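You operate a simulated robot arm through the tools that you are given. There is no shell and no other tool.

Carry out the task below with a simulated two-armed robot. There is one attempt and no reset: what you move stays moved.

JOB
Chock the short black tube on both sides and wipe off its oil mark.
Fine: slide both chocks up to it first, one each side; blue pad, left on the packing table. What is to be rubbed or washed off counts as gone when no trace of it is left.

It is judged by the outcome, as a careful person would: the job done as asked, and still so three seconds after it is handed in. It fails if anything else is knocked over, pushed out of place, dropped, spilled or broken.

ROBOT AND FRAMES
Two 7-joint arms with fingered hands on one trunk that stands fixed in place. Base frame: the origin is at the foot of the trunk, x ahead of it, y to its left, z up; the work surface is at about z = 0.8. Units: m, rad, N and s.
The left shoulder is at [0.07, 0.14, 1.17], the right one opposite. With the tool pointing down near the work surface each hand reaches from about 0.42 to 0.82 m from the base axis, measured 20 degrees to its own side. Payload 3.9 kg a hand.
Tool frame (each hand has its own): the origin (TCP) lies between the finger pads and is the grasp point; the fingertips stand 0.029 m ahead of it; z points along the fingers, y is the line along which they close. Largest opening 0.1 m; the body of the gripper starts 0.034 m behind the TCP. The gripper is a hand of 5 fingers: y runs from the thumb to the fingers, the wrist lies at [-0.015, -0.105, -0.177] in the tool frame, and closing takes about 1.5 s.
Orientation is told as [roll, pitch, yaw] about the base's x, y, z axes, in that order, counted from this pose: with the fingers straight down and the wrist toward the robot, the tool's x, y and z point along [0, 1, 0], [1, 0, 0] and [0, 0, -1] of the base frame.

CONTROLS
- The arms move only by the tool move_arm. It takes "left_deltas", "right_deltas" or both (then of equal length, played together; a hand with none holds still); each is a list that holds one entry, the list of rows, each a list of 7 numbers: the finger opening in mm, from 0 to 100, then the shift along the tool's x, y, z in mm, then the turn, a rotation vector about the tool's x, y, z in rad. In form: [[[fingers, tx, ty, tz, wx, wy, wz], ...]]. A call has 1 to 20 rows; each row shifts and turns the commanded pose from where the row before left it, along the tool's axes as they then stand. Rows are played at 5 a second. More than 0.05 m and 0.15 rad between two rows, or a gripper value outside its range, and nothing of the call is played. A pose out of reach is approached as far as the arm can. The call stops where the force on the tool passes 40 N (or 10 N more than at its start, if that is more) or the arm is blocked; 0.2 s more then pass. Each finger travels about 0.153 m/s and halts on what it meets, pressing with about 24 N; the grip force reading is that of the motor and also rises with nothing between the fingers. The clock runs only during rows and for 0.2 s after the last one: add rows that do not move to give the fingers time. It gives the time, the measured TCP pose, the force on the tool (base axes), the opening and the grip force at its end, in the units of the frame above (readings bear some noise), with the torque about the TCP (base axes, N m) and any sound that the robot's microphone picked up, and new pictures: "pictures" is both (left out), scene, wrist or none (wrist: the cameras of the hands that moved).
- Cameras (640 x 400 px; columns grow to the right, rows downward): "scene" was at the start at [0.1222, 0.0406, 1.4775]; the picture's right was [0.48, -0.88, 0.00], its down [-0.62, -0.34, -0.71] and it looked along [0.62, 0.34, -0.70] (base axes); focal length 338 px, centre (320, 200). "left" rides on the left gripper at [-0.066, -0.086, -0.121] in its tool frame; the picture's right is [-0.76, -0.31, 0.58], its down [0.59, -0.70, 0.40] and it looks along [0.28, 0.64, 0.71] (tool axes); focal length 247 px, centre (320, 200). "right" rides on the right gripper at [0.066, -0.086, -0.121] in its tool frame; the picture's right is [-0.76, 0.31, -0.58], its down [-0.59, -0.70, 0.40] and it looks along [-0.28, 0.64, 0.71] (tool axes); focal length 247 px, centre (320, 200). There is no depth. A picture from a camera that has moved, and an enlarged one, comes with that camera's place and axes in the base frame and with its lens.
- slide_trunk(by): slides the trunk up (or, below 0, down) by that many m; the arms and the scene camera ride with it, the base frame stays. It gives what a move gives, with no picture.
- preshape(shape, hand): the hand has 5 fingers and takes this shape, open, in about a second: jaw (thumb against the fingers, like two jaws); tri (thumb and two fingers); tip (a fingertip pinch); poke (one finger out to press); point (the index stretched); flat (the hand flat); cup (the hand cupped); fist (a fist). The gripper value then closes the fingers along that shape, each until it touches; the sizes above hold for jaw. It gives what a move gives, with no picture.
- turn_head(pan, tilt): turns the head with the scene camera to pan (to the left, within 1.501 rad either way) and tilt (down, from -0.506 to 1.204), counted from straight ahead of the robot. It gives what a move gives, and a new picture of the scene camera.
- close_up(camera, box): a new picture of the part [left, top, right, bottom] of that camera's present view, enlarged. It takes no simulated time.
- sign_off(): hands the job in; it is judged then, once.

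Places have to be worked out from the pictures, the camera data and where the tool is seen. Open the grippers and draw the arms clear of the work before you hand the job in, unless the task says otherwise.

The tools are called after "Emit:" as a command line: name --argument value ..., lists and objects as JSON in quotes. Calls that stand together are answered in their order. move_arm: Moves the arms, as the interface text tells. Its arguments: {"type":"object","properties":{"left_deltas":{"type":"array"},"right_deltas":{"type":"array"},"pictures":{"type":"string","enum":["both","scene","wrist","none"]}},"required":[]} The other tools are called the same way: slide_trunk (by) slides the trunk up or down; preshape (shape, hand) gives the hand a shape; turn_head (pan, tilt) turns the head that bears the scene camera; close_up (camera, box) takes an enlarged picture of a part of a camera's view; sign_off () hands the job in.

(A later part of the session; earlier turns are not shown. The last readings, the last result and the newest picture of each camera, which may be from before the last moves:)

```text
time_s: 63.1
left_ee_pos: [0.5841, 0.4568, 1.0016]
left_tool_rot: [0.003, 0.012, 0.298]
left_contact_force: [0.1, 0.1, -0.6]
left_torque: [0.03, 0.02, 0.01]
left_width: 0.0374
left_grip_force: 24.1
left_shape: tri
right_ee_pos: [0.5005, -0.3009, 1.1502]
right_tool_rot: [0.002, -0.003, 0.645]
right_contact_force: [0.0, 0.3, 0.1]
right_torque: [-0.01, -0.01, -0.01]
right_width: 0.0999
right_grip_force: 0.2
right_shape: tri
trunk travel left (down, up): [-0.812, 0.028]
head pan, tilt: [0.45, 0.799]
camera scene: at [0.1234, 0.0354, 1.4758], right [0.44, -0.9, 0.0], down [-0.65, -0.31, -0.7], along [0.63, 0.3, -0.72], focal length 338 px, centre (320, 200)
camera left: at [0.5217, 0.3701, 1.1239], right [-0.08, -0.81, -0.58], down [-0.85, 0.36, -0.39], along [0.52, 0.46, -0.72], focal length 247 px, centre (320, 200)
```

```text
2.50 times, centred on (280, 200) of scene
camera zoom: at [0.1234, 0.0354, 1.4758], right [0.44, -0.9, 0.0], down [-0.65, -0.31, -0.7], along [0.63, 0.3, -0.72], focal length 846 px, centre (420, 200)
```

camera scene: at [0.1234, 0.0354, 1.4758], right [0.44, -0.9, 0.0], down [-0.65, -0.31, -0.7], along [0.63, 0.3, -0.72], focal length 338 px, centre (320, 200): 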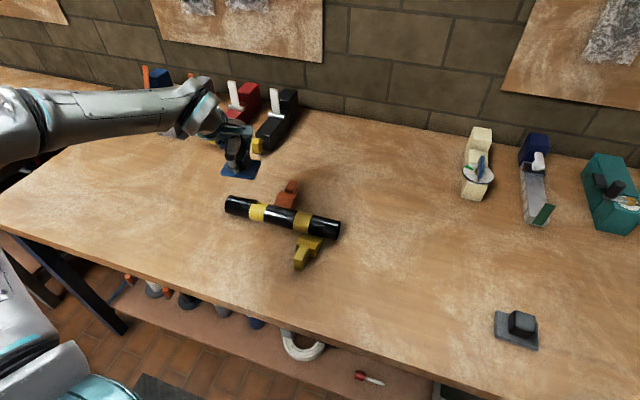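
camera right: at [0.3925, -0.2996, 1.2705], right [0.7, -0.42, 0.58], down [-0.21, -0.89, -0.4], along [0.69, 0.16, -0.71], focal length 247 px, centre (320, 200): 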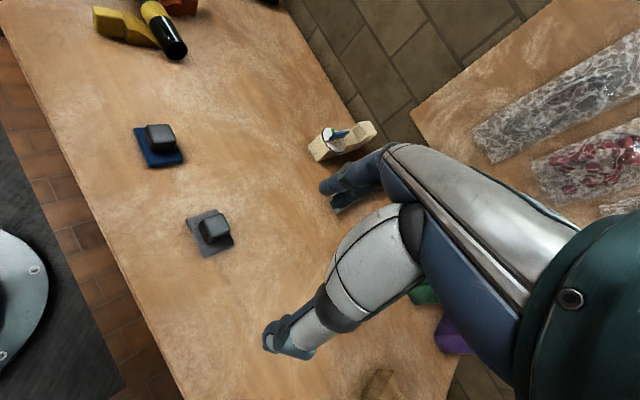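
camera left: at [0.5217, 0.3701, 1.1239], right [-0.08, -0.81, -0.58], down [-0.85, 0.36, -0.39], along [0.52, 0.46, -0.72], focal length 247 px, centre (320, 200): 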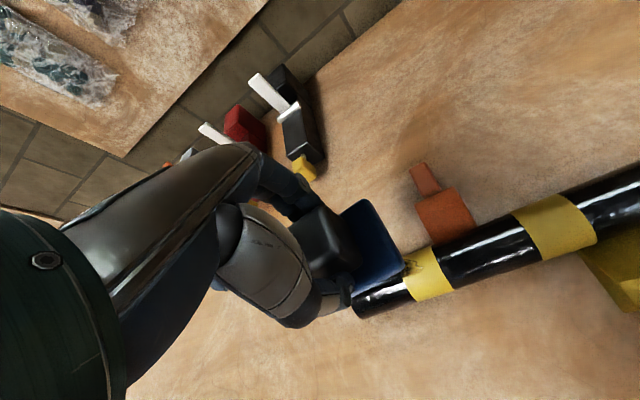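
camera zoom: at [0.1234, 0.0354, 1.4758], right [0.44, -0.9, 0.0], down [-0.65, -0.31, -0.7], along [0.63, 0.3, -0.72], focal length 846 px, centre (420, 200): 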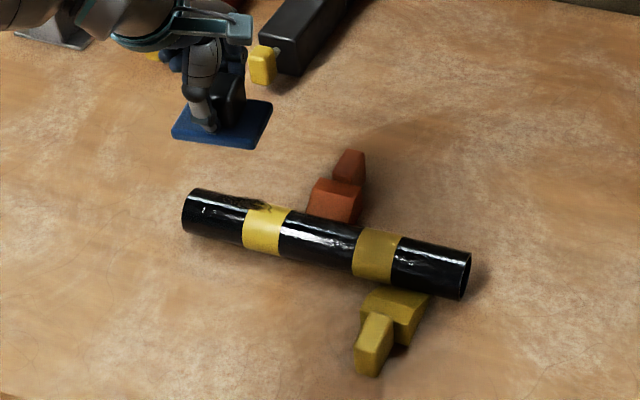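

The pad is above the mark with a clear view. I lower it to just above the tube's top (contact expected at TCP z ≈ 0.892), then look.

Emit:
move_arm --left_deltas '[[[15, 0, 0, 30, 0, 0, 0], [15, 0, 0, 30, 0, 0, 0], [15, 0, 0, 25, 0, 0, 0], [15, 0, 0, 12, 0, 0, 0], [15, 0, 0, 0, 0, 0, 0]]]' --pictures "both"

Emit:
close_up --camera "scene" --box '[200, 150, 320, 250]'

Emit:
close_up --camera "left" --box '[280, 160, 520, 380]'

```text
time_s: 64.3
left_ee_pos: [0.5816, 0.459, 0.9063]
left_tool_rot: [0.005, 0.013, 0.298]
left_contact_force: [-0.4, -0.3, -1.0]
left_torque: [0.02, 0.03, -0.01]
left_width: 0.0376
left_grip_force: 24.1
left_shape: tri
right_ee_pos: [0.5, -0.3003, 1.1498]
right_tool_rot: [-0.001, -0.002, 0.645]
right_contact_force: [0.7, 0.9, 0.2]
right_torque: [-0.02, -0.02, -0.01]
right_width: 0.0999
right_grip_force: 0.0
right_shape: tri
trunk travel left (down, up): [-0.812, 0.028]
head pan, tilt: [0.45, 0.799]
camera scene: at [0.1231, 0.0362, 1.4758], right [0.44, -0.9, 0.0], down [-0.65, -0.31, -0.7], along [0.63, 0.3, -0.72], focal length 338 px, centre (320, 200)
camera left: at [0.521, 0.3708, 1.0276], right [-0.08, -0.81, -0.58], down [-0.85, 0.36, -0.39], along [0.52, 0.46, -0.72], focal length 247 px, centre (320, 200)
```

scene: 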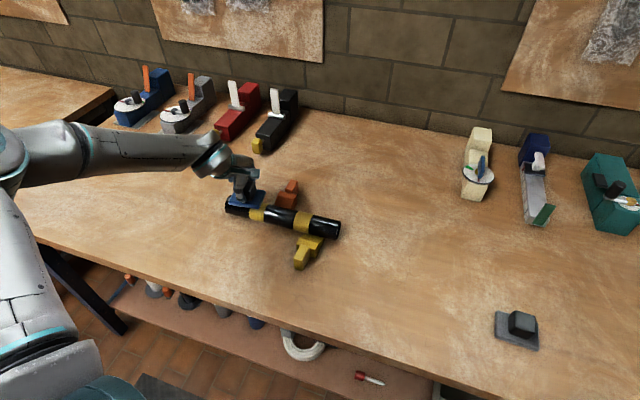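
left: 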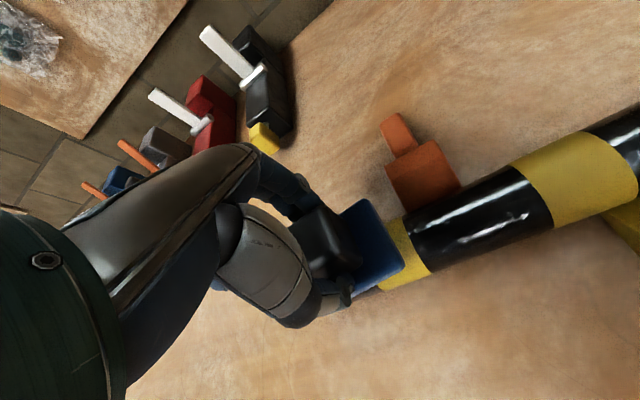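

```text
4.00 times, centred on (260, 200) of scene
camera zoom: at [0.1231, 0.0362, 1.4758], right [0.44, -0.9, 0.0], down [-0.65, -0.31, -0.7], along [0.63, 0.3, -0.72], focal length 1353 px, centre (560, 200)
```

zoom: 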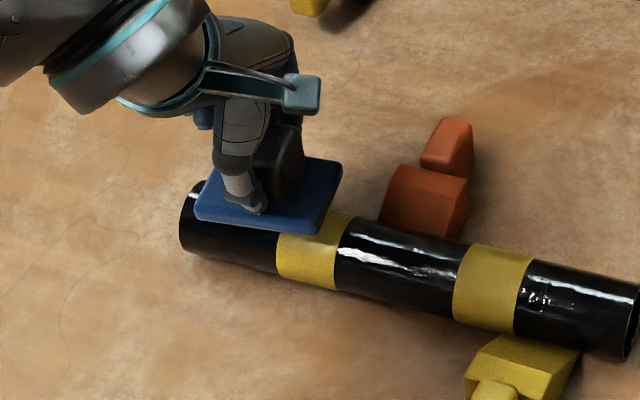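

```text
1.82 times, centred on (400, 270) of left
camera zoom: at [0.521, 0.3708, 1.0276], right [-0.08, -0.81, -0.58], down [-0.85, 0.36, -0.39], along [0.52, 0.46, -0.72], focal length 449 px, centre (174, 73)
```

zoom: 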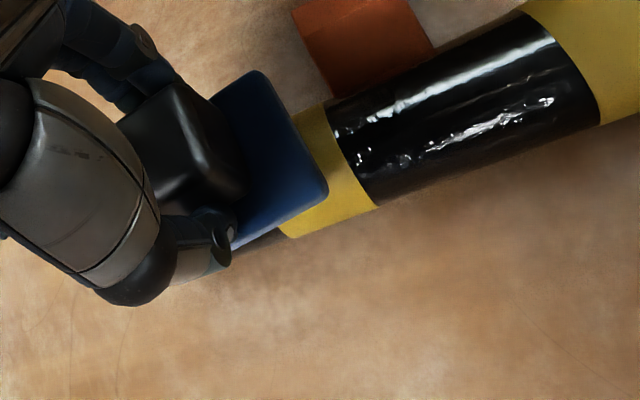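

The pad hangs about 14 mm above the mark region. I lower in small steps until a light contact force shows.

Emit:
move_arm --left_deltas '[[[15, 0, 3, 6, 0, 0, 0], [15, 0, 0, 4, 0, 0, 0], [15, 0, 0, 2, 0, 0, 0], [15, 0, 0, 2, 0, 0, 0], [15, 0, 0, 0, 0, 0, 0]]]' --pictures "none"

```text
time_s: 65.5
left_ee_pos: [0.5856, 0.4591, 0.8921]
left_tool_rot: [0.005, 0.014, 0.301]
left_contact_force: [0.1, 1.2, -0.9]
left_torque: [0.02, 0.01, -0.03]
left_width: 0.0375
left_grip_force: 24.1
left_shape: tri
right_ee_pos: [0.5001, -0.2993, 1.1501]
right_tool_rot: [0.0, -0.002, 0.646]
right_contact_force: [1.0, -0.6, 0.2]
right_torque: [-0.01, -0.02, 0.01]
right_width: 0.0998
right_grip_force: 0.1
right_shape: tri
trunk travel left (down, up): [-0.812, 0.028]
head pan, tilt: [0.45, 0.799]
```

No contact yet at z = 0.892. I continue down in 1 mm steps.

Emit:
move_arm --left_deltas '[[[15, 0, 0, 1, 0, 0, 0], [15, 0, 0, 1, 0, 0, 0], [15, 0, 0, 1, 0, 0, 0], [15, 0, 0, 0, 0, 0, 0]]]' --pictures "none"

```text
time_s: 66.5
left_ee_pos: [0.5859, 0.459, 0.8911]
left_tool_rot: [0.004, 0.009, 0.297]
left_contact_force: [1.3, 1.3, 9.7]
left_torque: [0.02, -0.11, 0.0]
left_width: 0.0377
left_grip_force: 24.0
left_shape: tri
right_ee_pos: [0.499, -0.2997, 1.1511]
right_tool_rot: [0.0, 0.0, 0.645]
right_contact_force: [0.5, -0.4, 0.8]
right_torque: [0.01, 0.0, -0.03]
right_width: 0.0999
right_grip_force: 0.1
right_shape: tri
trunk travel left (down, up): [-0.812, 0.028]
head pan, tilt: [0.45, 0.799]
```

Contact is made: 9.7 N at z ≈ 0.891. I ease off 1 mm and rub gently along the tube's axis, ±8 mm, then look at the tube.

Emit:
move_arm --left_deltas '[[[15, 0, 0, -0.8, 0, 0, 0], [15, 7.9, 1.2, 0, 0, 0, 0], [15, -7.9, -1.2, 0, 0, 0, 0], [15, -7.9, -1.2, 0, 0, 0, 0], [15, 7.9, 1.2, 0, 0, 0, 0], [15, 7.9, 1.2, 0, 0, 0, 0], [15, -7.9, -1.2, 0, 0, 0, 0], [15, -7.9, -1.2, 0, 0, 0, 0], [15, 7.9, 1.2, 0, 0, 0, 0], [15, 0, 0, 0, 0, 0, 0]]]' --pictures "both"

Emit:
close_up --camera "scene" --box '[200, 150, 360, 270]'

```text
time_s: 68.7
left_ee_pos: [0.5846, 0.4587, 0.8901]
left_tool_rot: [0.007, 0.011, 0.299]
left_contact_force: [0.0, -2.9, 6.3]
left_torque: [-0.08, -0.06, -0.04]
left_width: 0.0381
left_grip_force: 23.7
left_shape: tri
right_ee_pos: [0.4995, -0.3005, 1.1511]
right_tool_rot: [0.001, -0.003, 0.646]
right_contact_force: [0.3, 0.9, 0.5]
right_torque: [-0.02, -0.01, 0.01]
right_width: 0.0996
right_grip_force: 0.1
right_shape: tri
trunk travel left (down, up): [-0.812, 0.028]
head pan, tilt: [0.45, 0.799]
camera scene: at [0.1222, 0.0351, 1.4759], right [0.44, -0.9, 0.0], down [-0.64, -0.31, -0.7], along [0.63, 0.3, -0.72], focal length 338 px, centre (320, 200)
camera left: at [0.5232, 0.3702, 1.0118], right [-0.08, -0.81, -0.58], down [-0.85, 0.36, -0.39], along [0.52, 0.46, -0.72], focal length 247 px, centre (320, 200)
```

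scene: 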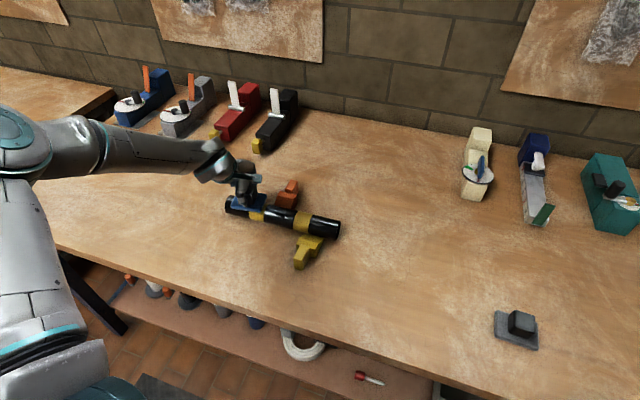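
left: 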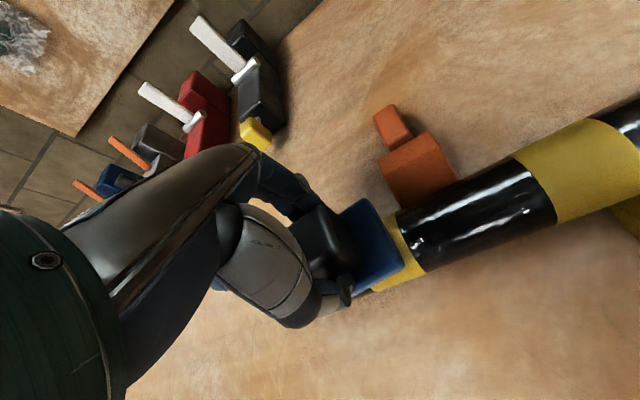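

```text
3.33 times, centred on (280, 210) of scene
camera zoom: at [0.1222, 0.0351, 1.4759], right [0.44, -0.9, 0.0], down [-0.64, -0.31, -0.7], along [0.63, 0.3, -0.72], focal length 1128 px, centre (453, 167)
```

zoom: 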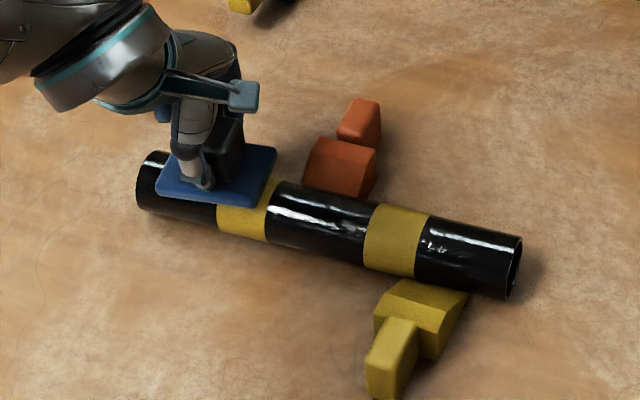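

The tube and chocks have not moved. Now I orbit the pad about the tube's axis toward the far side by 15°, keeping it tangent, and check the force.

Emit:
move_arm --left_deltas '[[[15, 4, 0.6, -0.3, 0, 0, 0], [15, -0.68, 4.38, 0.15, 0.0648, 0.01, 0], [15, -0.68, 4.38, 0.15, 0.0648, 0.01, 0], [15, -0.68, 4.38, 0.15, 0.0648, 0.01, 0], [15, -0.68, 4.38, 0.15, 0.0648, 0.01, 0], [15, 0, 0, 0, 0, 0, 0]]]' --pictures "both"

Emit:
close_up --camera "scene" --box '[200, 150, 320, 250]'

```text
time_s: 70.1
left_ee_pos: [0.6021, 0.4646, 0.8902]
left_tool_rot: [0.047, 0.269, 0.305]
left_contact_force: [0.9, 1.0, 12.3]
left_torque: [0.0, 0.04, -0.02]
left_width: 0.0375
left_grip_force: 23.5
left_shape: tri
right_ee_pos: [0.5002, -0.3004, 1.1499]
right_tool_rot: [-0.002, -0.003, 0.646]
right_contact_force: [0.1, 0.7, -0.2]
right_torque: [0.03, 0.0, -0.01]
right_width: 0.0996
right_grip_force: 0.1
right_shape: tri
trunk travel left (down, up): [-0.812, 0.028]
head pan, tilt: [0.45, 0.799]
camera scene: at [0.1212, 0.0354, 1.4761], right [0.44, -0.9, 0.0], down [-0.64, -0.31, -0.7], along [0.63, 0.3, -0.72], focal length 338 px, centre (320, 200)
camera left: at [0.573, 0.3817, 1.0256], right [-0.22, -0.83, -0.51], down [-0.92, 0.34, -0.17], along [0.32, 0.43, -0.84], focal length 247 px, centre (320, 200)
```

scene: 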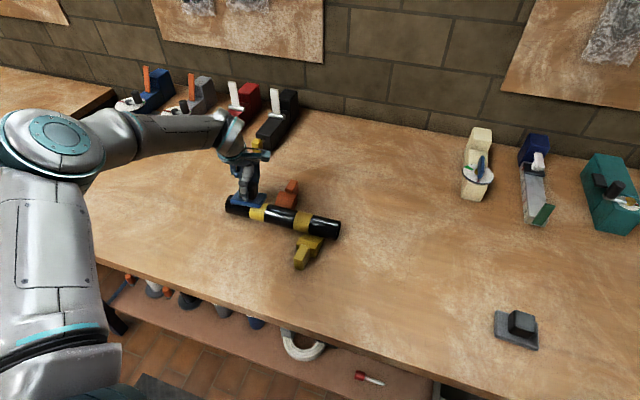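
left: 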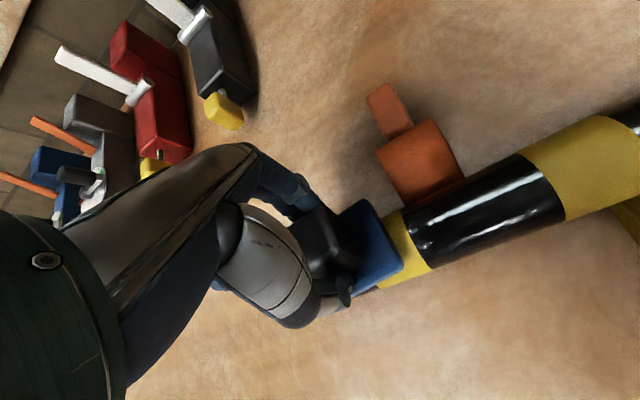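

```text
4.00 times, centred on (260, 200) of scene
camera zoom: at [0.1212, 0.0354, 1.4761], right [0.44, -0.9, 0.0], down [-0.64, -0.31, -0.7], along [0.63, 0.3, -0.72], focal length 1353 px, centre (560, 200)
```

zoom: 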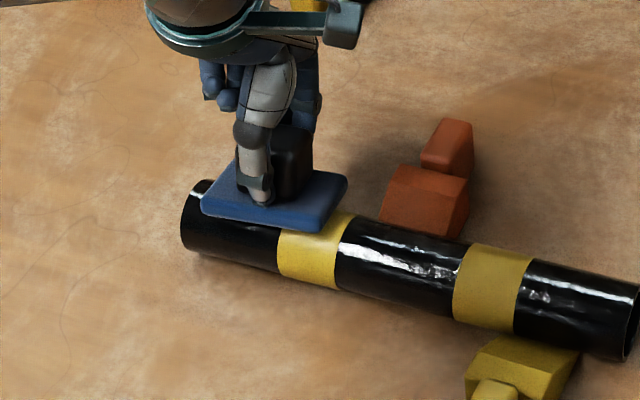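

Contact holds at 15° with 12 N. I ease off slightly and rub along the axis here, then go on another 7.5° and rub again.

Emit:
move_arm --left_deltas '[[[15, 0, 0, -1, 0, 0, 0], [15, 6, 0.9, 0, 0, 0, 0], [15, -6, -0.9, 0, 0, 0, 0], [15, -5, -0.75, 0, 0, 0, 0], [15, 5, 0.75, 0, 0, 0, 0], [15, 6, 0.9, 0, 0, 0, 0], [15, -6, -0.9, 0, 0, 0, 0], [15, -0.68, 4.38, 0.15, 0.0648, 0.01, 0], [15, -0.68, 4.38, 0.15, 0.0648, 0.01, 0], [15, 6, 0.9, 0, 0, 0, 0], [15, -6, -0.9, 0, 0, 0, 0], [15, -5, -0.75, 0, 0, 0, 0], [15, 5, 0.75, 0, 0, 0, 0], [15, 6, 0.9, 0, 0, 0, 0], [15, -6, -0.9, 0, 0, 0, 0], [15, 0, 0, 0, 0, 0, 0]]]' --pictures "both"

Emit:
close_up --camera "scene" --box '[200, 150, 320, 250]'

```text
time_s: 73.5
left_ee_pos: [0.6015, 0.4655, 0.8892]
left_tool_rot: [0.045, 0.271, 0.307]
left_contact_force: [1.2, 3.1, 5.9]
left_torque: [0.03, 0.03, 0.0]
left_width: 0.0372
left_grip_force: 23.8
left_shape: tri
left hand out of reach, approached as far as the arm can: row 8, 9
right_ee_pos: [0.5001, -0.3001, 1.1502]
right_tool_rot: [0.0, -0.003, 0.646]
right_contact_force: [0.1, -0.4, -0.3]
right_torque: [0.0, 0.01, -0.01]
right_width: 0.1002
right_grip_force: 0.0
right_shape: tri
trunk travel left (down, up): [-0.812, 0.028]
head pan, tilt: [0.45, 0.799]
camera scene: at [0.1225, 0.0361, 1.4759], right [0.44, -0.9, 0.0], down [-0.65, -0.31, -0.7], along [0.63, 0.3, -0.72], focal length 338 px, centre (320, 200)
camera left: at [0.574, 0.3811, 1.0247], right [-0.22, -0.83, -0.51], down [-0.92, 0.34, -0.17], along [0.32, 0.43, -0.84], focal length 247 px, centre (320, 200)
```

scene: 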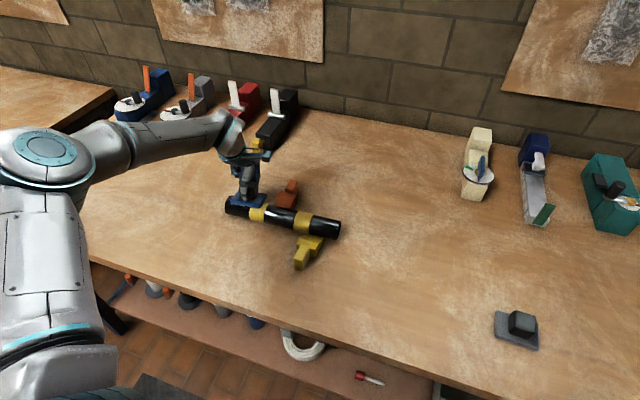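
left: 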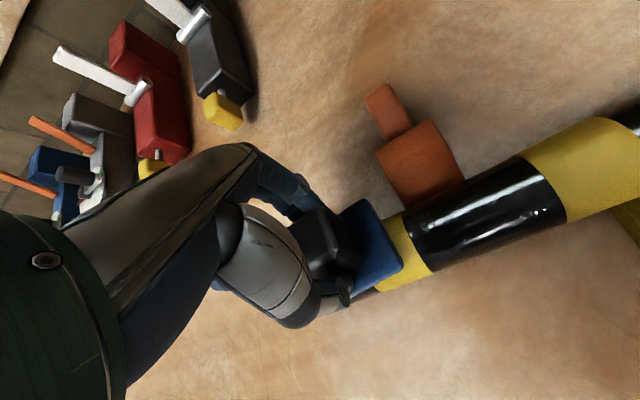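

```text
4.00 times, centred on (260, 200) of scene
camera zoom: at [0.1225, 0.0361, 1.4759], right [0.44, -0.9, 0.0], down [-0.65, -0.31, -0.7], along [0.63, 0.3, -0.72], focal length 1353 px, centre (560, 200)
```

zoom: 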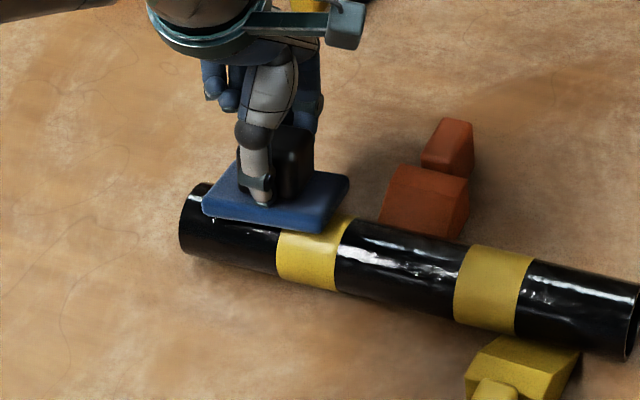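

The arm could not tilt further than 15° in this pose. I lift the pad off along its normal to look at the mark.

Emit:
move_arm --left_deltas '[[[15, 0, 0, -10, 0, 0, 0], [15, 0, 0, -30, 0, 0, 0], [15, 0, 0, -30, 0, 0, 0], [15, 30, 0, -20, 0, 0, 0], [15, 0, 0, 0, 0, 0, 0]]]' --pictures "both"

Emit:
close_up --camera "scene" --box '[222, 190, 282, 228]'

Emit:
close_up --camera "left" --box '[330, 220, 530, 340]'

Emit:
close_up --camera "right" --box '[80, 0, 240, 100]'

```text
time_s: 74.7
left_ee_pos: [0.6119, 0.4666, 0.9265]
left_tool_rot: [0.046, 0.27, 0.306]
left_contact_force: [0.5, -0.7, -0.6]
left_torque: [0.0, -0.02, 0.01]
left_width: 0.0375
left_grip_force: 24.0
left_shape: tri
left hand out of reach, approached as far as the arm can: row 3, 4
right_ee_pos: [0.5009, -0.2999, 1.1494]
right_tool_rot: [0.0, 0.0, 0.646]
right_contact_force: [0.3, -0.2, 1.0]
right_torque: [0.03, -0.01, 0.0]
right_width: 0.0999
right_grip_force: 0.0
right_shape: tri
trunk travel left (down, up): [-0.812, 0.028]
head pan, tilt: [0.45, 0.799]
camera scene: at [0.1232, 0.0363, 1.4758], right [0.44, -0.9, 0.0], down [-0.65, -0.31, -0.7], along [0.63, 0.3, -0.72], focal length 338 px, centre (320, 200)
camera left: at [0.5851, 0.3829, 1.0625], right [-0.22, -0.83, -0.51], down [-0.92, 0.34, -0.17], along [0.32, 0.43, -0.85], focal length 247 px, centre (320, 200)
```

scene: 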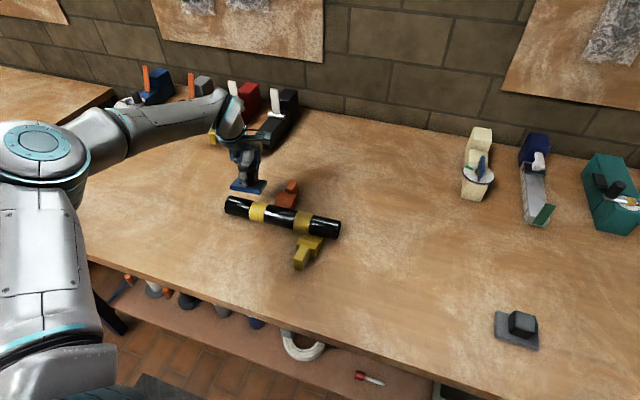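
left: 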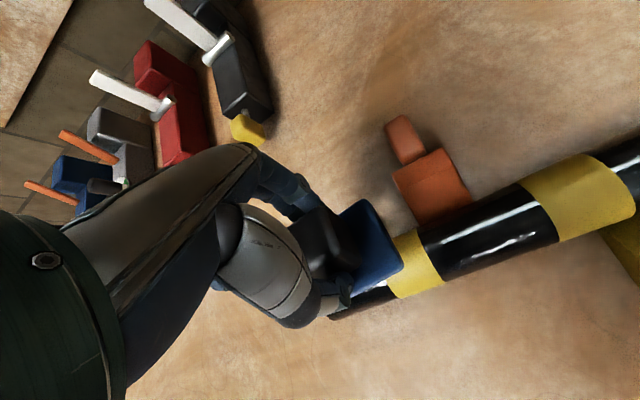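

```text
10.53 times, centred on (252, 209) of scene
camera zoom: at [0.1232, 0.0363, 1.4758], right [0.44, -0.9, 0.0], down [-0.65, -0.31, -0.7], along [0.63, 0.3, -0.72], focal length 3561 px, centre (1036, 105)
```

zoom: 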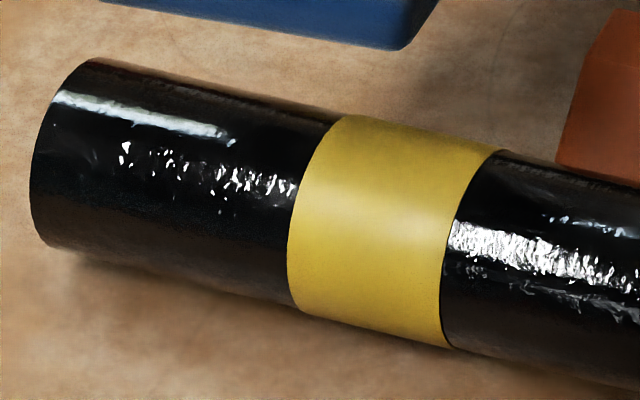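

```text
3.20 times, centred on (430, 280) of left
camera zoom: at [0.5851, 0.3829, 1.0625], right [-0.22, -0.83, -0.51], down [-0.92, 0.34, -0.17], along [0.32, 0.43, -0.85], focal length 790 px, centre (-32, -56)
```

zoom: 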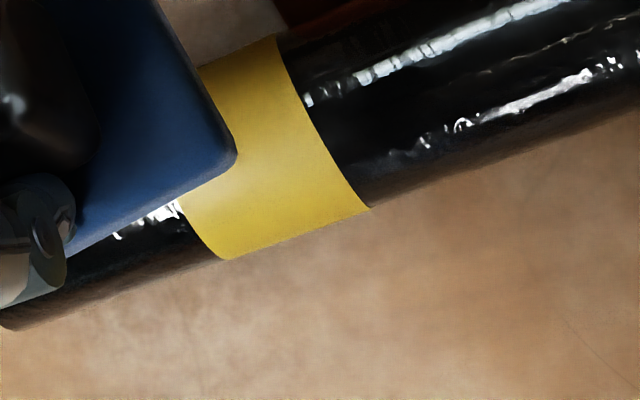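

```text
4.00 times, centred on (160, 50) of right
camera zoom: at [0.3927, -0.2998, 1.2704], right [0.7, -0.42, 0.58], down [-0.21, -0.89, -0.4], along [0.68, 0.16, -0.71], focal length 988 px, centre (960, 800)
```

zoom: 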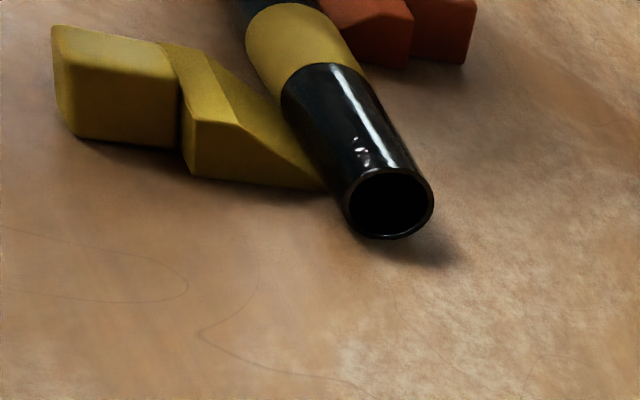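

The mark is gone as far as this view shows; what is left to check is the far side beyond the skyline. I level the hand, raise it and move it left so that the left camera can look down on that part of the tube.

Emit:
move_arm --left_deltas '[[[15, 0, 0, -8, -0.0648, -0.01, 0], [15, 0, 0, -8, -0.0648, -0.01, 0], [15, 0, 0, -8, -0.0648, -0.01, 0], [15, 0, 0, -8, -0.0648, -0.01, 0], [15, 25, -5, -25, 0, 0, 0], [15, 25, -5, -25, 0, 0, 0], [15, 25, -5, -25, 0, 0, 0], [15, 25, -5, -25, 0, 0, 0], [15, 0, 0, 0, 0, 0, 0]]]' --pictures "both"

Emit:
close_up --camera "left" --box '[400, 180, 640, 330]'

```text
time_s: 76.7
left_ee_pos: [0.5871, 0.5266, 1.0234]
left_tool_rot: [0.005, 0.011, 0.3]
left_contact_force: [-0.1, 0.9, -0.7]
left_torque: [-0.01, -0.03, -0.02]
left_width: 0.0377
left_grip_force: 24.0
left_shape: tri
left hand out of reach, approached as far as the arm can: row 7, 8
right_ee_pos: [0.5024, -0.299, 1.1497]
right_tool_rot: [0.0, -0.001, 0.645]
right_contact_force: [0.8, 0.0, 0.1]
right_torque: [-0.06, -0.01, -0.01]
right_width: 0.0998
right_grip_force: 0.1
right_shape: tri
trunk travel left (down, up): [-0.812, 0.028]
head pan, tilt: [0.45, 0.799]
camera scene: at [0.1231, 0.0366, 1.4758], right [0.44, -0.9, 0.0], down [-0.65, -0.31, -0.7], along [0.63, 0.3, -0.72], focal length 338 px, centre (320, 200)
camera left: at [0.5259, 0.4391, 1.1448], right [-0.08, -0.81, -0.58], down [-0.85, 0.36, -0.39], along [0.52, 0.46, -0.72], focal length 247 px, centre (320, 200)
```

scene: 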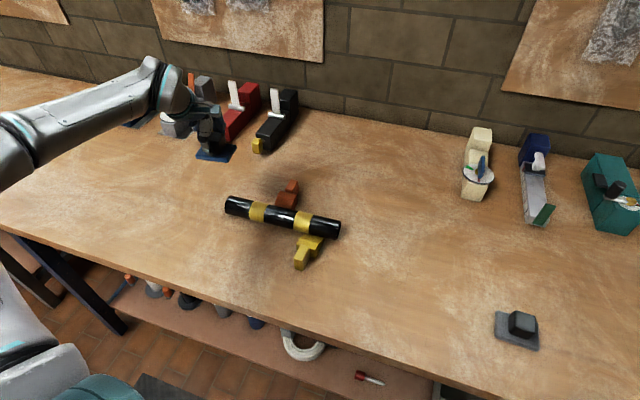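
left: 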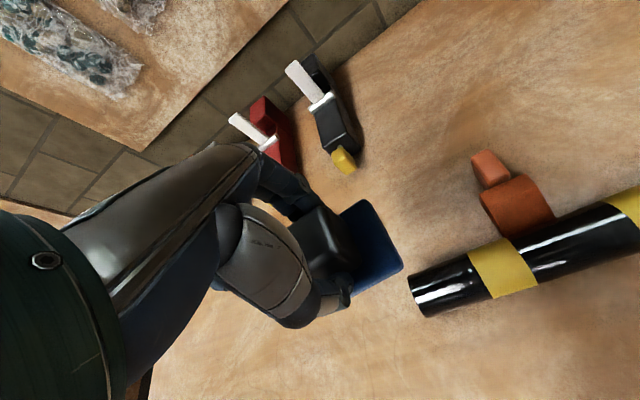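

```text
2.67 times, centred on (520, 255) of left
camera zoom: at [0.5259, 0.4391, 1.1448], right [-0.08, -0.81, -0.58], down [-0.85, 0.36, -0.39], along [0.52, 0.46, -0.72], focal length 659 px, centre (-213, 53)
```

zoom: 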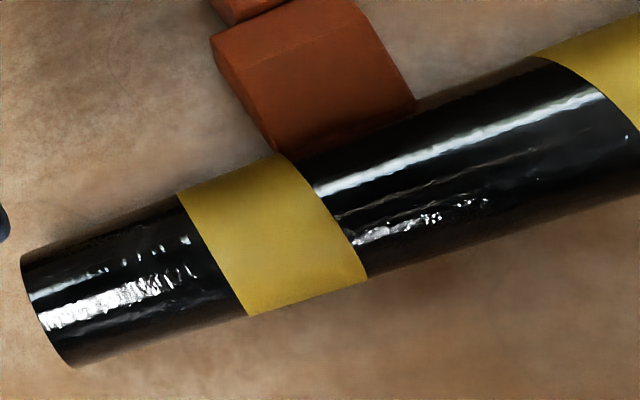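

The band is clean from here as well, but I cannot see the black part's far side. I bring the right hand's camera in from the right (where the oil showed as a whitish glare at the start) to check.

Emit:
move_arm --right_deltas '[[[100, 0, 0, 0, 0, 0, -0.127], [100, 0, 0, 0, 0, 0, -0.127], [100, 16.7, 40.4, 0, 0, 0, 0], [100, 16.7, 40.4, 0, 0, 0, 0], [100, 16.7, 40.4, 0, 0, 0, 0], [100, 16.7, 40.4, 0, 0, 0, 0], [100, 16.7, 40.4, 0, 0, 0, 0], [100, 16.7, 40.4, 0, 0, 0, 0], [100, 16.7, 40.4, 0, 0, 0, 0], [100, 16.7, 40.4, 0, 0, 0, 0], [100, 16.7, 40.4, 0, 0, 0, 0], [100, 16.7, 40.4, 0, 0, 0, 0], [100, 0, 0, 0, 0, 0, 0]]]' --pictures "both"

Emit:
close_up --camera "right" --box '[120, 60, 240, 180]'

```text
time_s: 79.5
left_ee_pos: [0.588, 0.526, 1.0241]
left_tool_rot: [0.005, 0.012, 0.298]
left_contact_force: [0.7, -0.1, 0.3]
left_torque: [0.02, -0.03, 0.02]
left_width: 0.0375
left_grip_force: 23.9
left_shape: tri
right_ee_pos: [0.6196, 0.1209, 1.1517]
right_tool_rot: [0.001, -0.003, 0.899]
right_contact_force: [-0.1, -0.2, -0.1]
right_torque: [0.0, 0.0, -0.02]
right_width: 0.0997
right_grip_force: 0.1
right_shape: tri
trunk travel left (down, up): [-0.812, 0.028]
head pan, tilt: [0.45, 0.799]
camera scene: at [0.1228, 0.035, 1.4759], right [0.44, -0.9, 0.0], down [-0.65, -0.31, -0.7], along [0.63, 0.3, -0.72], focal length 338 px, centre (320, 200)
camera right: at [0.5149, 0.0935, 1.2719], right [0.78, -0.23, 0.58], down [0.02, -0.92, -0.4], along [0.62, 0.33, -0.71], focal length 247 px, centre (320, 200)
```

scene: 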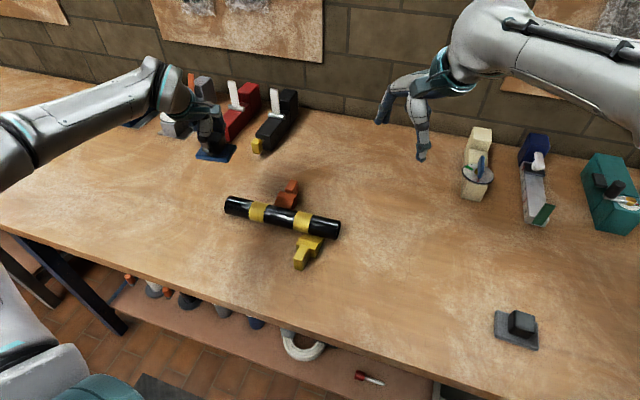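
right: 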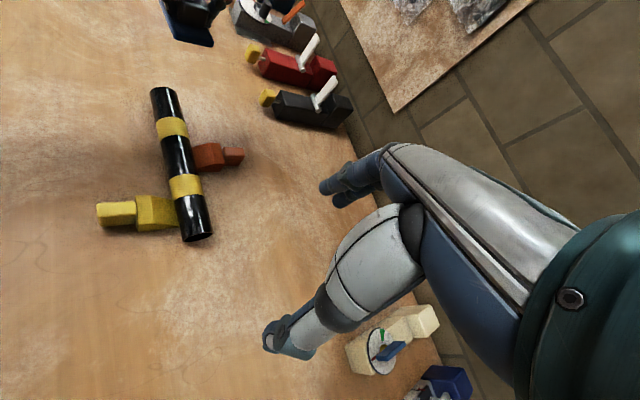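

```text
3.33 times, centred on (180, 120) of right
camera zoom: at [0.5149, 0.0935, 1.2719], right [0.78, -0.23, 0.58], down [0.02, -0.92, -0.4], along [0.62, 0.33, -0.71], focal length 823 px, centre (787, 467)
```

zoom: 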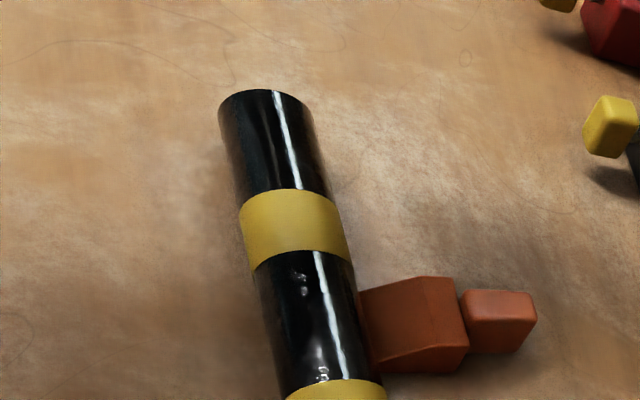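

From this side the highlight on the left segment is now clean and straight. I enlarge further to look for any remnant, especially toward the far side.

Emit:
close_up --camera "right" --box '[145, 82, 205, 142]'

Emit:
close_up --camera "scene" --box '[222, 190, 282, 228]'

Emit:
close_up --camera "left" --box '[400, 220, 520, 320]'

```text
6.67 times, centred on (175, 112) of right
camera zoom: at [0.5149, 0.0935, 1.2719], right [0.78, -0.23, 0.58], down [0.02, -0.92, -0.4], along [0.62, 0.33, -0.71], focal length 1646 px, centre (1287, 787)
```

zoom: 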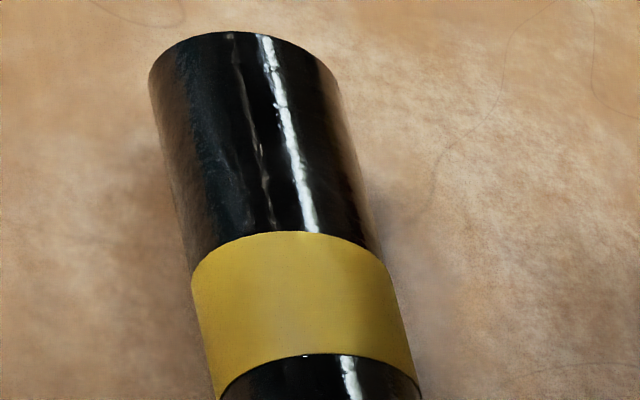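

```text
10.53 times, centred on (252, 209) of scene
camera zoom: at [0.1228, 0.035, 1.4759], right [0.44, -0.9, 0.0], down [-0.65, -0.31, -0.7], along [0.63, 0.3, -0.72], focal length 3561 px, centre (1036, 105)
```

zoom: 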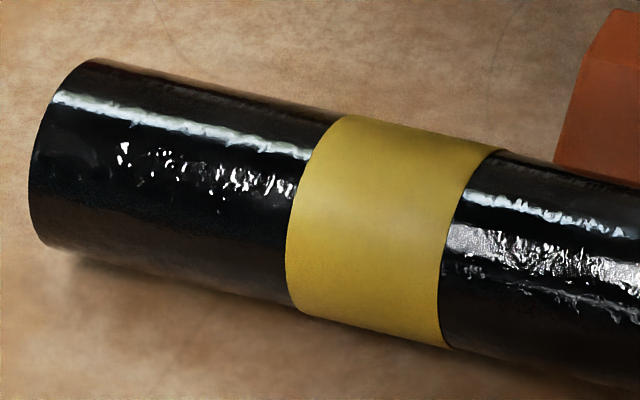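

```text
4.00 times, centred on (460, 270) of left
camera zoom: at [0.5257, 0.4377, 1.1454], right [-0.08, -0.81, -0.58], down [-0.85, 0.36, -0.39], along [0.52, 0.46, -0.72], focal length 988 px, centre (-240, -80)
```

zoom: 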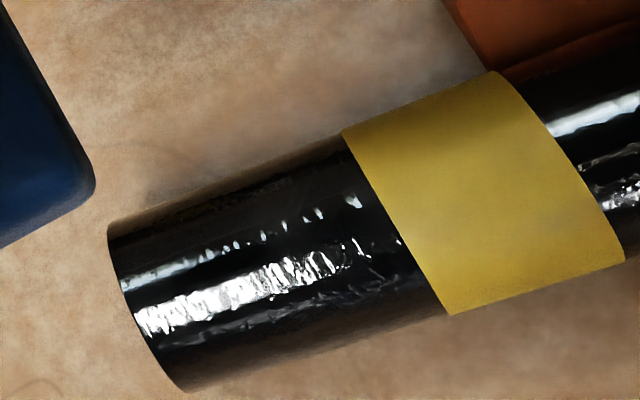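

No trace is visible from any of the three cameras. To be sure of the far side I move the right camera a little further forward and left for a more overhead look.

Emit:
move_arm --right_deltas '[[[100, 0, 0, 0, 0, 0, -0.149], [100, 0, 0, 0, 0, 0, -0.149], [100, -5, 36, 15, 0, 0, 0], [100, -5, 36, 15, 0, 0, 0], [100, -5, 36, 15, 0, 0, 0], [100, 0, 0, 0, 0, 0, 0]]]' --pictures "both"

Emit:
close_up --camera "right" --box '[160, 60, 260, 160]'

```text
time_s: 80.9
left_ee_pos: [0.5882, 0.527, 1.0234]
left_tool_rot: [0.006, 0.013, 0.297]
left_contact_force: [0.1, 1.0, -0.8]
left_torque: [0.03, 0.02, -0.03]
left_width: 0.0376
left_grip_force: 23.7
left_shape: tri
right_ee_pos: [0.6418, 0.1833, 1.0984]
right_tool_rot: [-0.002, -0.001, 1.196]
right_contact_force: [0.5, -0.7, -0.1]
right_torque: [0.01, 0.03, 0.01]
right_width: 0.0998
right_grip_force: 0.1
right_shape: tri
right hand out of reach, approached as far as the arm can: row 4, 5
trunk travel left (down, up): [-0.812, 0.028]
head pan, tilt: [0.45, 0.799]
camera scene: at [0.1234, 0.0366, 1.4758], right [0.44, -0.9, 0.0], down [-0.65, -0.31, -0.7], along [0.63, 0.3, -0.72], focal length 338 px, centre (320, 200)
camera right: at [0.55, 0.1262, 1.2195], right [0.82, 0.01, 0.58], down [0.29, -0.87, -0.4], along [0.5, 0.49, -0.71], focal length 247 px, centre (320, 200)
```

scene: 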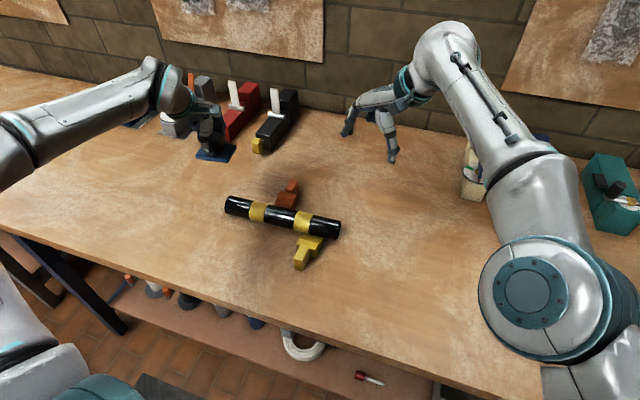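
right: 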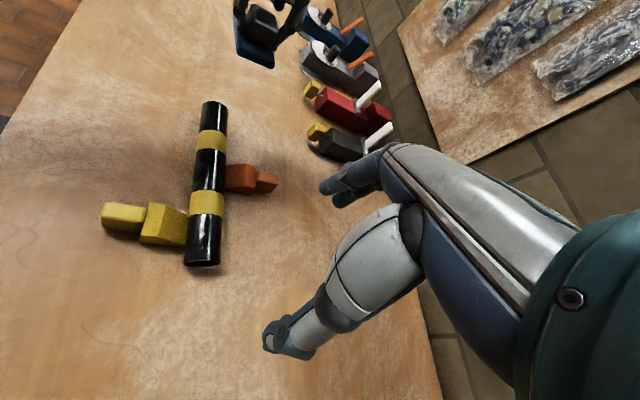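

```text
4.00 times, centred on (210, 110) of right
camera zoom: at [0.55, 0.1262, 1.2195], right [0.82, 0.01, 0.58], down [0.29, -0.87, -0.4], along [0.5, 0.49, -0.71], focal length 988 px, centre (760, 560)
```

zoom: 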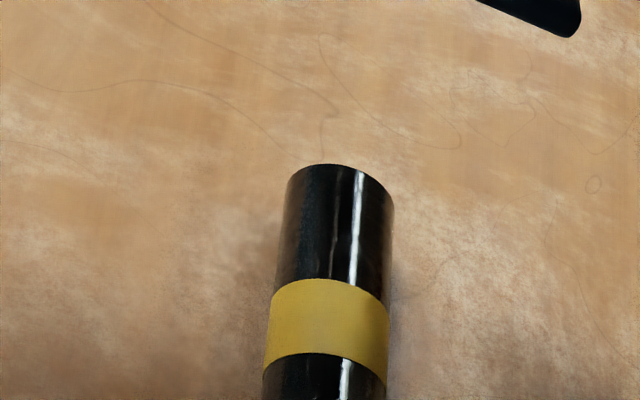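

The tube is clean. I check both chocks' contact with the tube from this viewpoint before putting the pad down.

Emit:
close_up --camera "right" --box '[130, 140, 290, 270]'

Emit:
close_up --camera "scene" --box '[260, 170, 350, 280]'

Emit:
close_up --camera "left" --box '[440, 130, 640, 280]'

```text
3.08 times, centred on (210, 205) of right
camera zoom: at [0.55, 0.1262, 1.2195], right [0.82, 0.01, 0.58], down [0.29, -0.87, -0.4], along [0.5, 0.49, -0.71], focal length 760 px, centre (658, 185)
```

zoom: 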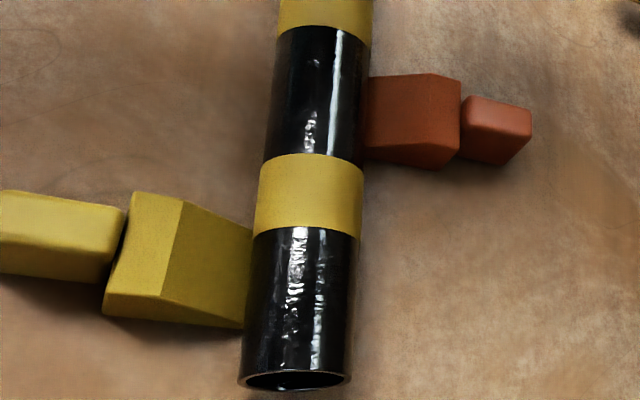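

```text
3.64 times, centred on (305, 225) of scene
camera zoom: at [0.1234, 0.0366, 1.4758], right [0.44, -0.9, 0.0], down [-0.65, -0.31, -0.7], along [0.63, 0.3, -0.72], focal length 1230 px, centre (374, 109)
```

zoom: 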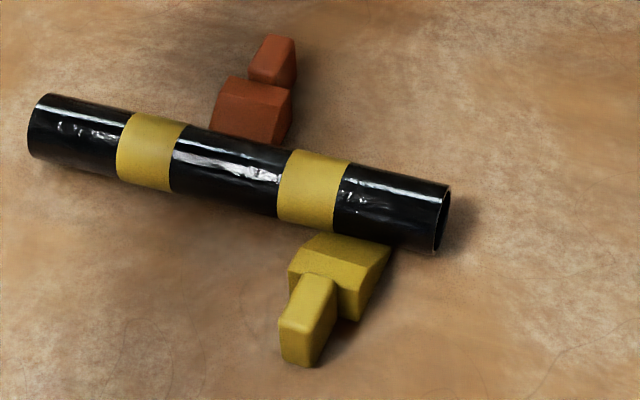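

```text
2.67 times, centred on (540, 205) of left
camera zoom: at [0.5262, 0.439, 1.1445], right [-0.08, -0.81, -0.58], down [-0.85, 0.36, -0.39], along [0.52, 0.46, -0.72], focal length 659 px, centre (-267, 187)
```

zoom: 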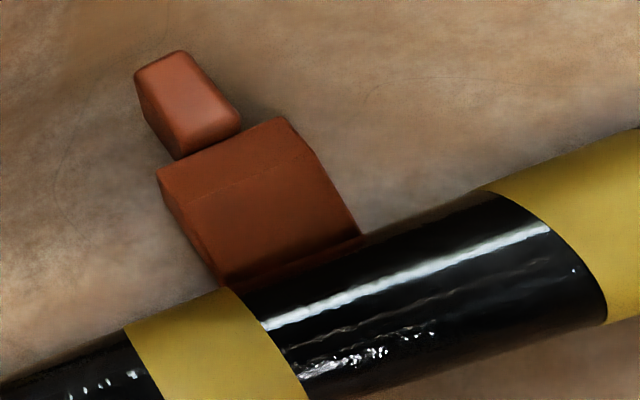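

Both chocks touch the tube, one each side, and the mark is gone. I move the right arm away to the right again so that the left can return the pad.

Emit:
move_arm --right_deltas '[[[100, -4.1, -45.6, -4.7, 0, 0, 0], [100, -4.1, -45.6, -4.7, 0, 0, 0], [100, -4.1, -45.6, -4.7, 0, 0, 0], [100, -4.1, -45.6, -4.7, 0, 0, 0], [100, -4.1, -45.6, -4.7, 0, 0, 0], [100, -4.1, -45.6, -4.7, 0, 0, 0], [100, -4.1, -45.6, -4.7, 0, 0, 0], [100, -4.1, -45.6, -4.7, 0, 0, 0], [100, -4.1, -45.6, -4.7, 0, 0, 0], [100, -4.1, -45.6, -4.7, 0, 0, 0], [100, -4.1, -45.6, -4.7, 0, 0, 0], [100, 0, 0, 0, 0, 0, 0.137], [100, 0, 0, 0, 0, 0, 0.137], [100, 0, 0, 0, 0, 0, 0.137], [100, 0, 0, 0, 0, 0, 0.137], [100, 0, 0, 0, 0, 0, 0]]]' --pictures "scene"

```text
time_s: 84.3
left_ee_pos: [0.5877, 0.5266, 1.0231]
left_tool_rot: [0.005, 0.012, 0.3]
left_contact_force: [0.1, -0.3, -0.9]
left_torque: [0.02, 0.0, 0.03]
left_width: 0.0377
left_grip_force: 24.2
left_shape: tri
right_ee_pos: [0.5017, -0.3025, 1.1491]
right_tool_rot: [0.0, 0.0, 0.65]
right_contact_force: [-1.4, -0.2, -0.1]
right_torque: [-0.02, 0.03, 0.01]
right_width: 0.1
right_grip_force: 0.1
right_shape: tri
trunk travel left (down, up): [-0.812, 0.028]
head pan, tilt: [0.45, 0.799]
camera scene: at [0.1235, 0.0362, 1.4758], right [0.44, -0.9, 0.0], down [-0.65, -0.31, -0.7], along [0.63, 0.3, -0.72], focal length 338 px, centre (320, 200)
```

scene: 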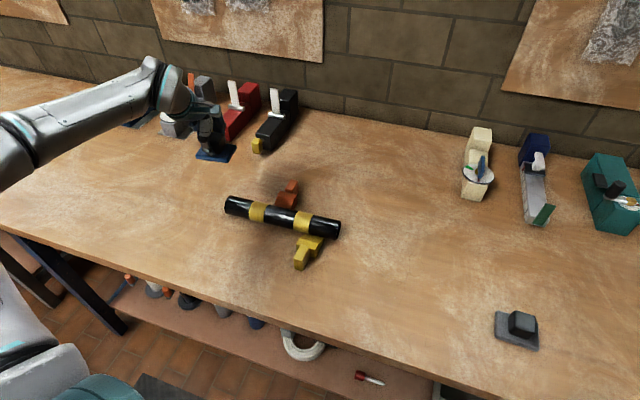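

Right arm is clear. I carry the pad back at height to above its first place on the packing table.

Emit:
move_arm --left_deltas '[[[15, -40.85, -17.84, 3.33, 0, 0, 0], [15, -40.85, -17.84, 3.33, 0, 0, 0], [15, -40.85, -17.84, 3.33, 0, 0, 0], [15, -40.85, -17.84, 3.33, 0, 0, 0], [15, -40.85, -17.84, 3.33, 0, 0, 0], [15, -40.85, -17.84, 3.33, 0, 0, 0], [15, -40.85, -17.84, 3.33, 0, 0, 0], [15, -40.85, -17.84, 3.33, 0, 0, 0], [15, -40.85, -17.84, 3.33, 0, 0, 0], [15, -40.85, -17.84, 3.33, 0, 0, 0], [15, -40.85, -17.84, 3.33, 0, 0, 0], [15, -40.85, -17.84, 3.33, 0, 0, 0], [15, 0, 0, 0, 0, 0, 0.108], [15, 0, 0, 0, 0, 0, 0.108], [15, 0, 0, 0, 0, 0, 0]]]' --pictures "both"

```text
time_s: 87.5
left_ee_pos: [0.5269, -0.0065, 0.9853]
left_tool_rot: [0.005, 0.014, 0.082]
left_contact_force: [0.0, -0.9, -0.9]
left_torque: [-0.01, 0.02, -0.01]
left_width: 0.0373
left_grip_force: 23.9
left_shape: tri
right_ee_pos: [0.5012, -0.302, 1.1506]
right_tool_rot: [0.0, -0.002, 0.651]
right_contact_force: [0.3, 0.4, 0.3]
right_torque: [-0.01, 0.01, 0.0]
right_width: 0.1001
right_grip_force: 0.1
right_shape: tri
trunk travel left (down, up): [-0.812, 0.028]
head pan, tilt: [0.45, 0.799]
camera scene: at [0.1235, 0.0355, 1.4758], right [0.43, -0.9, 0.0], down [-0.65, -0.31, -0.7], along [0.63, 0.3, -0.72], focal length 338 px, centre (320, 200)
camera left: at [0.4482, -0.0792, 1.1066], right [-0.25, -0.78, -0.57], down [-0.75, 0.53, -0.39], along [0.61, 0.34, -0.72], focal length 247 px, centre (320, 200)
```

scene: 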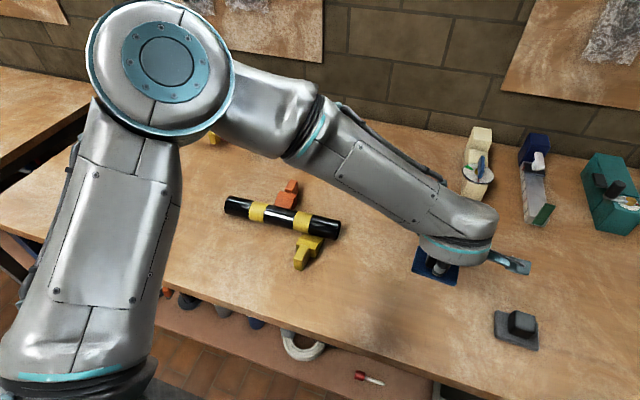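
left: 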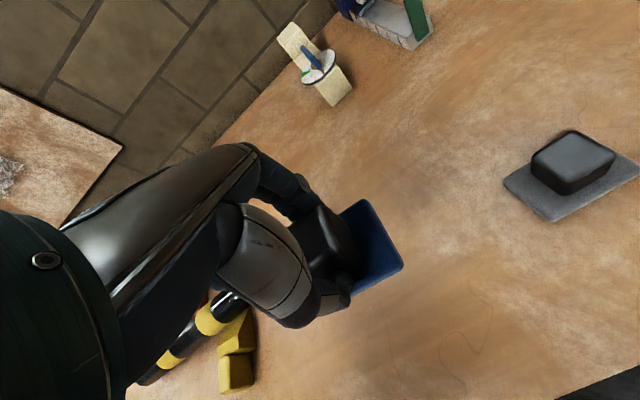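

The pad is over its old place. I lower it to just above the table, then in small steps until it touches.

Emit:
move_arm --left_deltas '[[[15, 0, 0, 40, 0, 0, 0], [15, 0, 0, 40, 0, 0, 0], [15, 0, 0, 35, 0, 0, 0], [15, 0, 0, 15, 0, 0, 0], [15, 0, 0, 5, 0, 0, 0], [15, 0, 0, 3, 0, 0, 0], [15, 0, 0, 0, 0, 0, 0]]]' --pictures "none"

```text
time_s: 89.1
left_ee_pos: [0.5245, -0.0054, 0.8469]
left_tool_rot: [0.001, 0.015, 0.081]
left_contact_force: [-0.2, 0.4, 0.0]
left_torque: [0.0, 0.0, 0.02]
left_width: 0.0364
left_grip_force: 24.0
left_shape: tri
right_ee_pos: [0.5031, -0.3029, 1.1495]
right_tool_rot: [0.0, -0.003, 0.648]
right_contact_force: [0.0, -0.1, 0.0]
right_torque: [0.0, -0.02, 0.0]
right_width: 0.1001
right_grip_force: 0.0
right_shape: tri
trunk travel left (down, up): [-0.812, 0.028]
head pan, tilt: [0.45, 0.799]
```

No contact yet at z = 0.847. I go down in 1 mm steps.

Emit:
move_arm --left_deltas '[[[15, 0, 0, 1, 0, 0, 0], [15, 0, 0, 1, 0, 0, 0], [15, 0, 0, 1, 0, 0, 0], [15, 0, 0, 1, 0, 0, 0], [15, 0, 0, 0, 0, 0, 0]]]' --pictures "scene"

Emit:
close_up --camera "right" --box '[80, 60, 280, 260]'

```text
time_s: 90.3
left_ee_pos: [0.5244, -0.0042, 0.8447]
left_tool_rot: [0.003, 0.013, 0.083]
left_contact_force: [1.4, 0.3, 2.5]
left_torque: [-0.08, -0.14, 0.03]
left_width: 0.0363
left_grip_force: 23.8
left_shape: tri
right_ee_pos: [0.5028, -0.3017, 1.1504]
right_tool_rot: [0.001, -0.002, 0.651]
right_contact_force: [-0.3, 0.2, 0.2]
right_torque: [0.01, 0.03, -0.01]
right_width: 0.1
right_grip_force: 0.0
right_shape: tri
trunk travel left (down, up): [-0.812, 0.028]
head pan, tilt: [0.45, 0.799]
camera scene: at [0.1231, 0.0365, 1.4759], right [0.44, -0.9, 0.0], down [-0.65, -0.31, -0.7], along [0.63, 0.3, -0.72], focal length 338 px, centre (320, 200)
```

scene: 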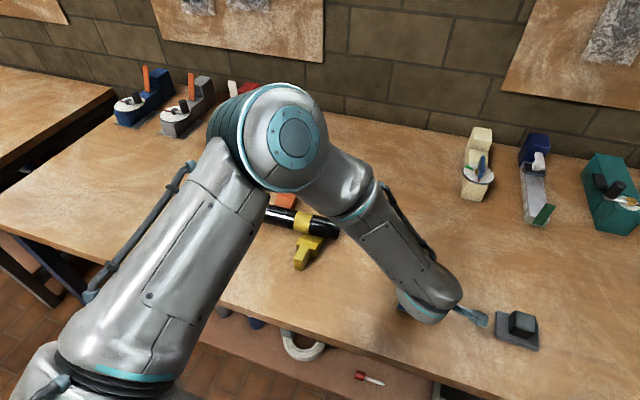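

```text
2.00 times, centred on (180, 160) of right
camera zoom: at [0.3942, -0.302, 1.2705], right [0.7, -0.42, 0.58], down [-0.2, -0.89, -0.4], along [0.68, 0.16, -0.71], focal length 494 px, centre (600, 280)
```

zoom: 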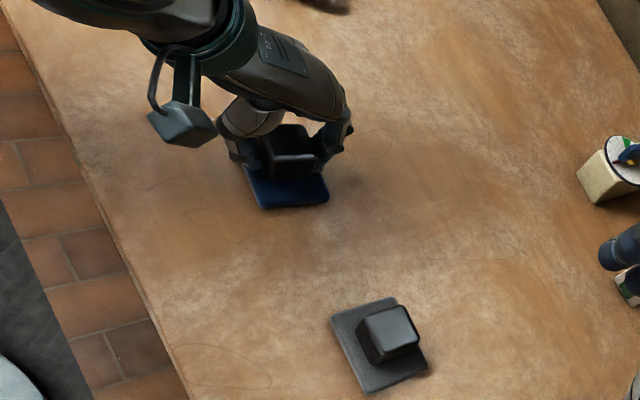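

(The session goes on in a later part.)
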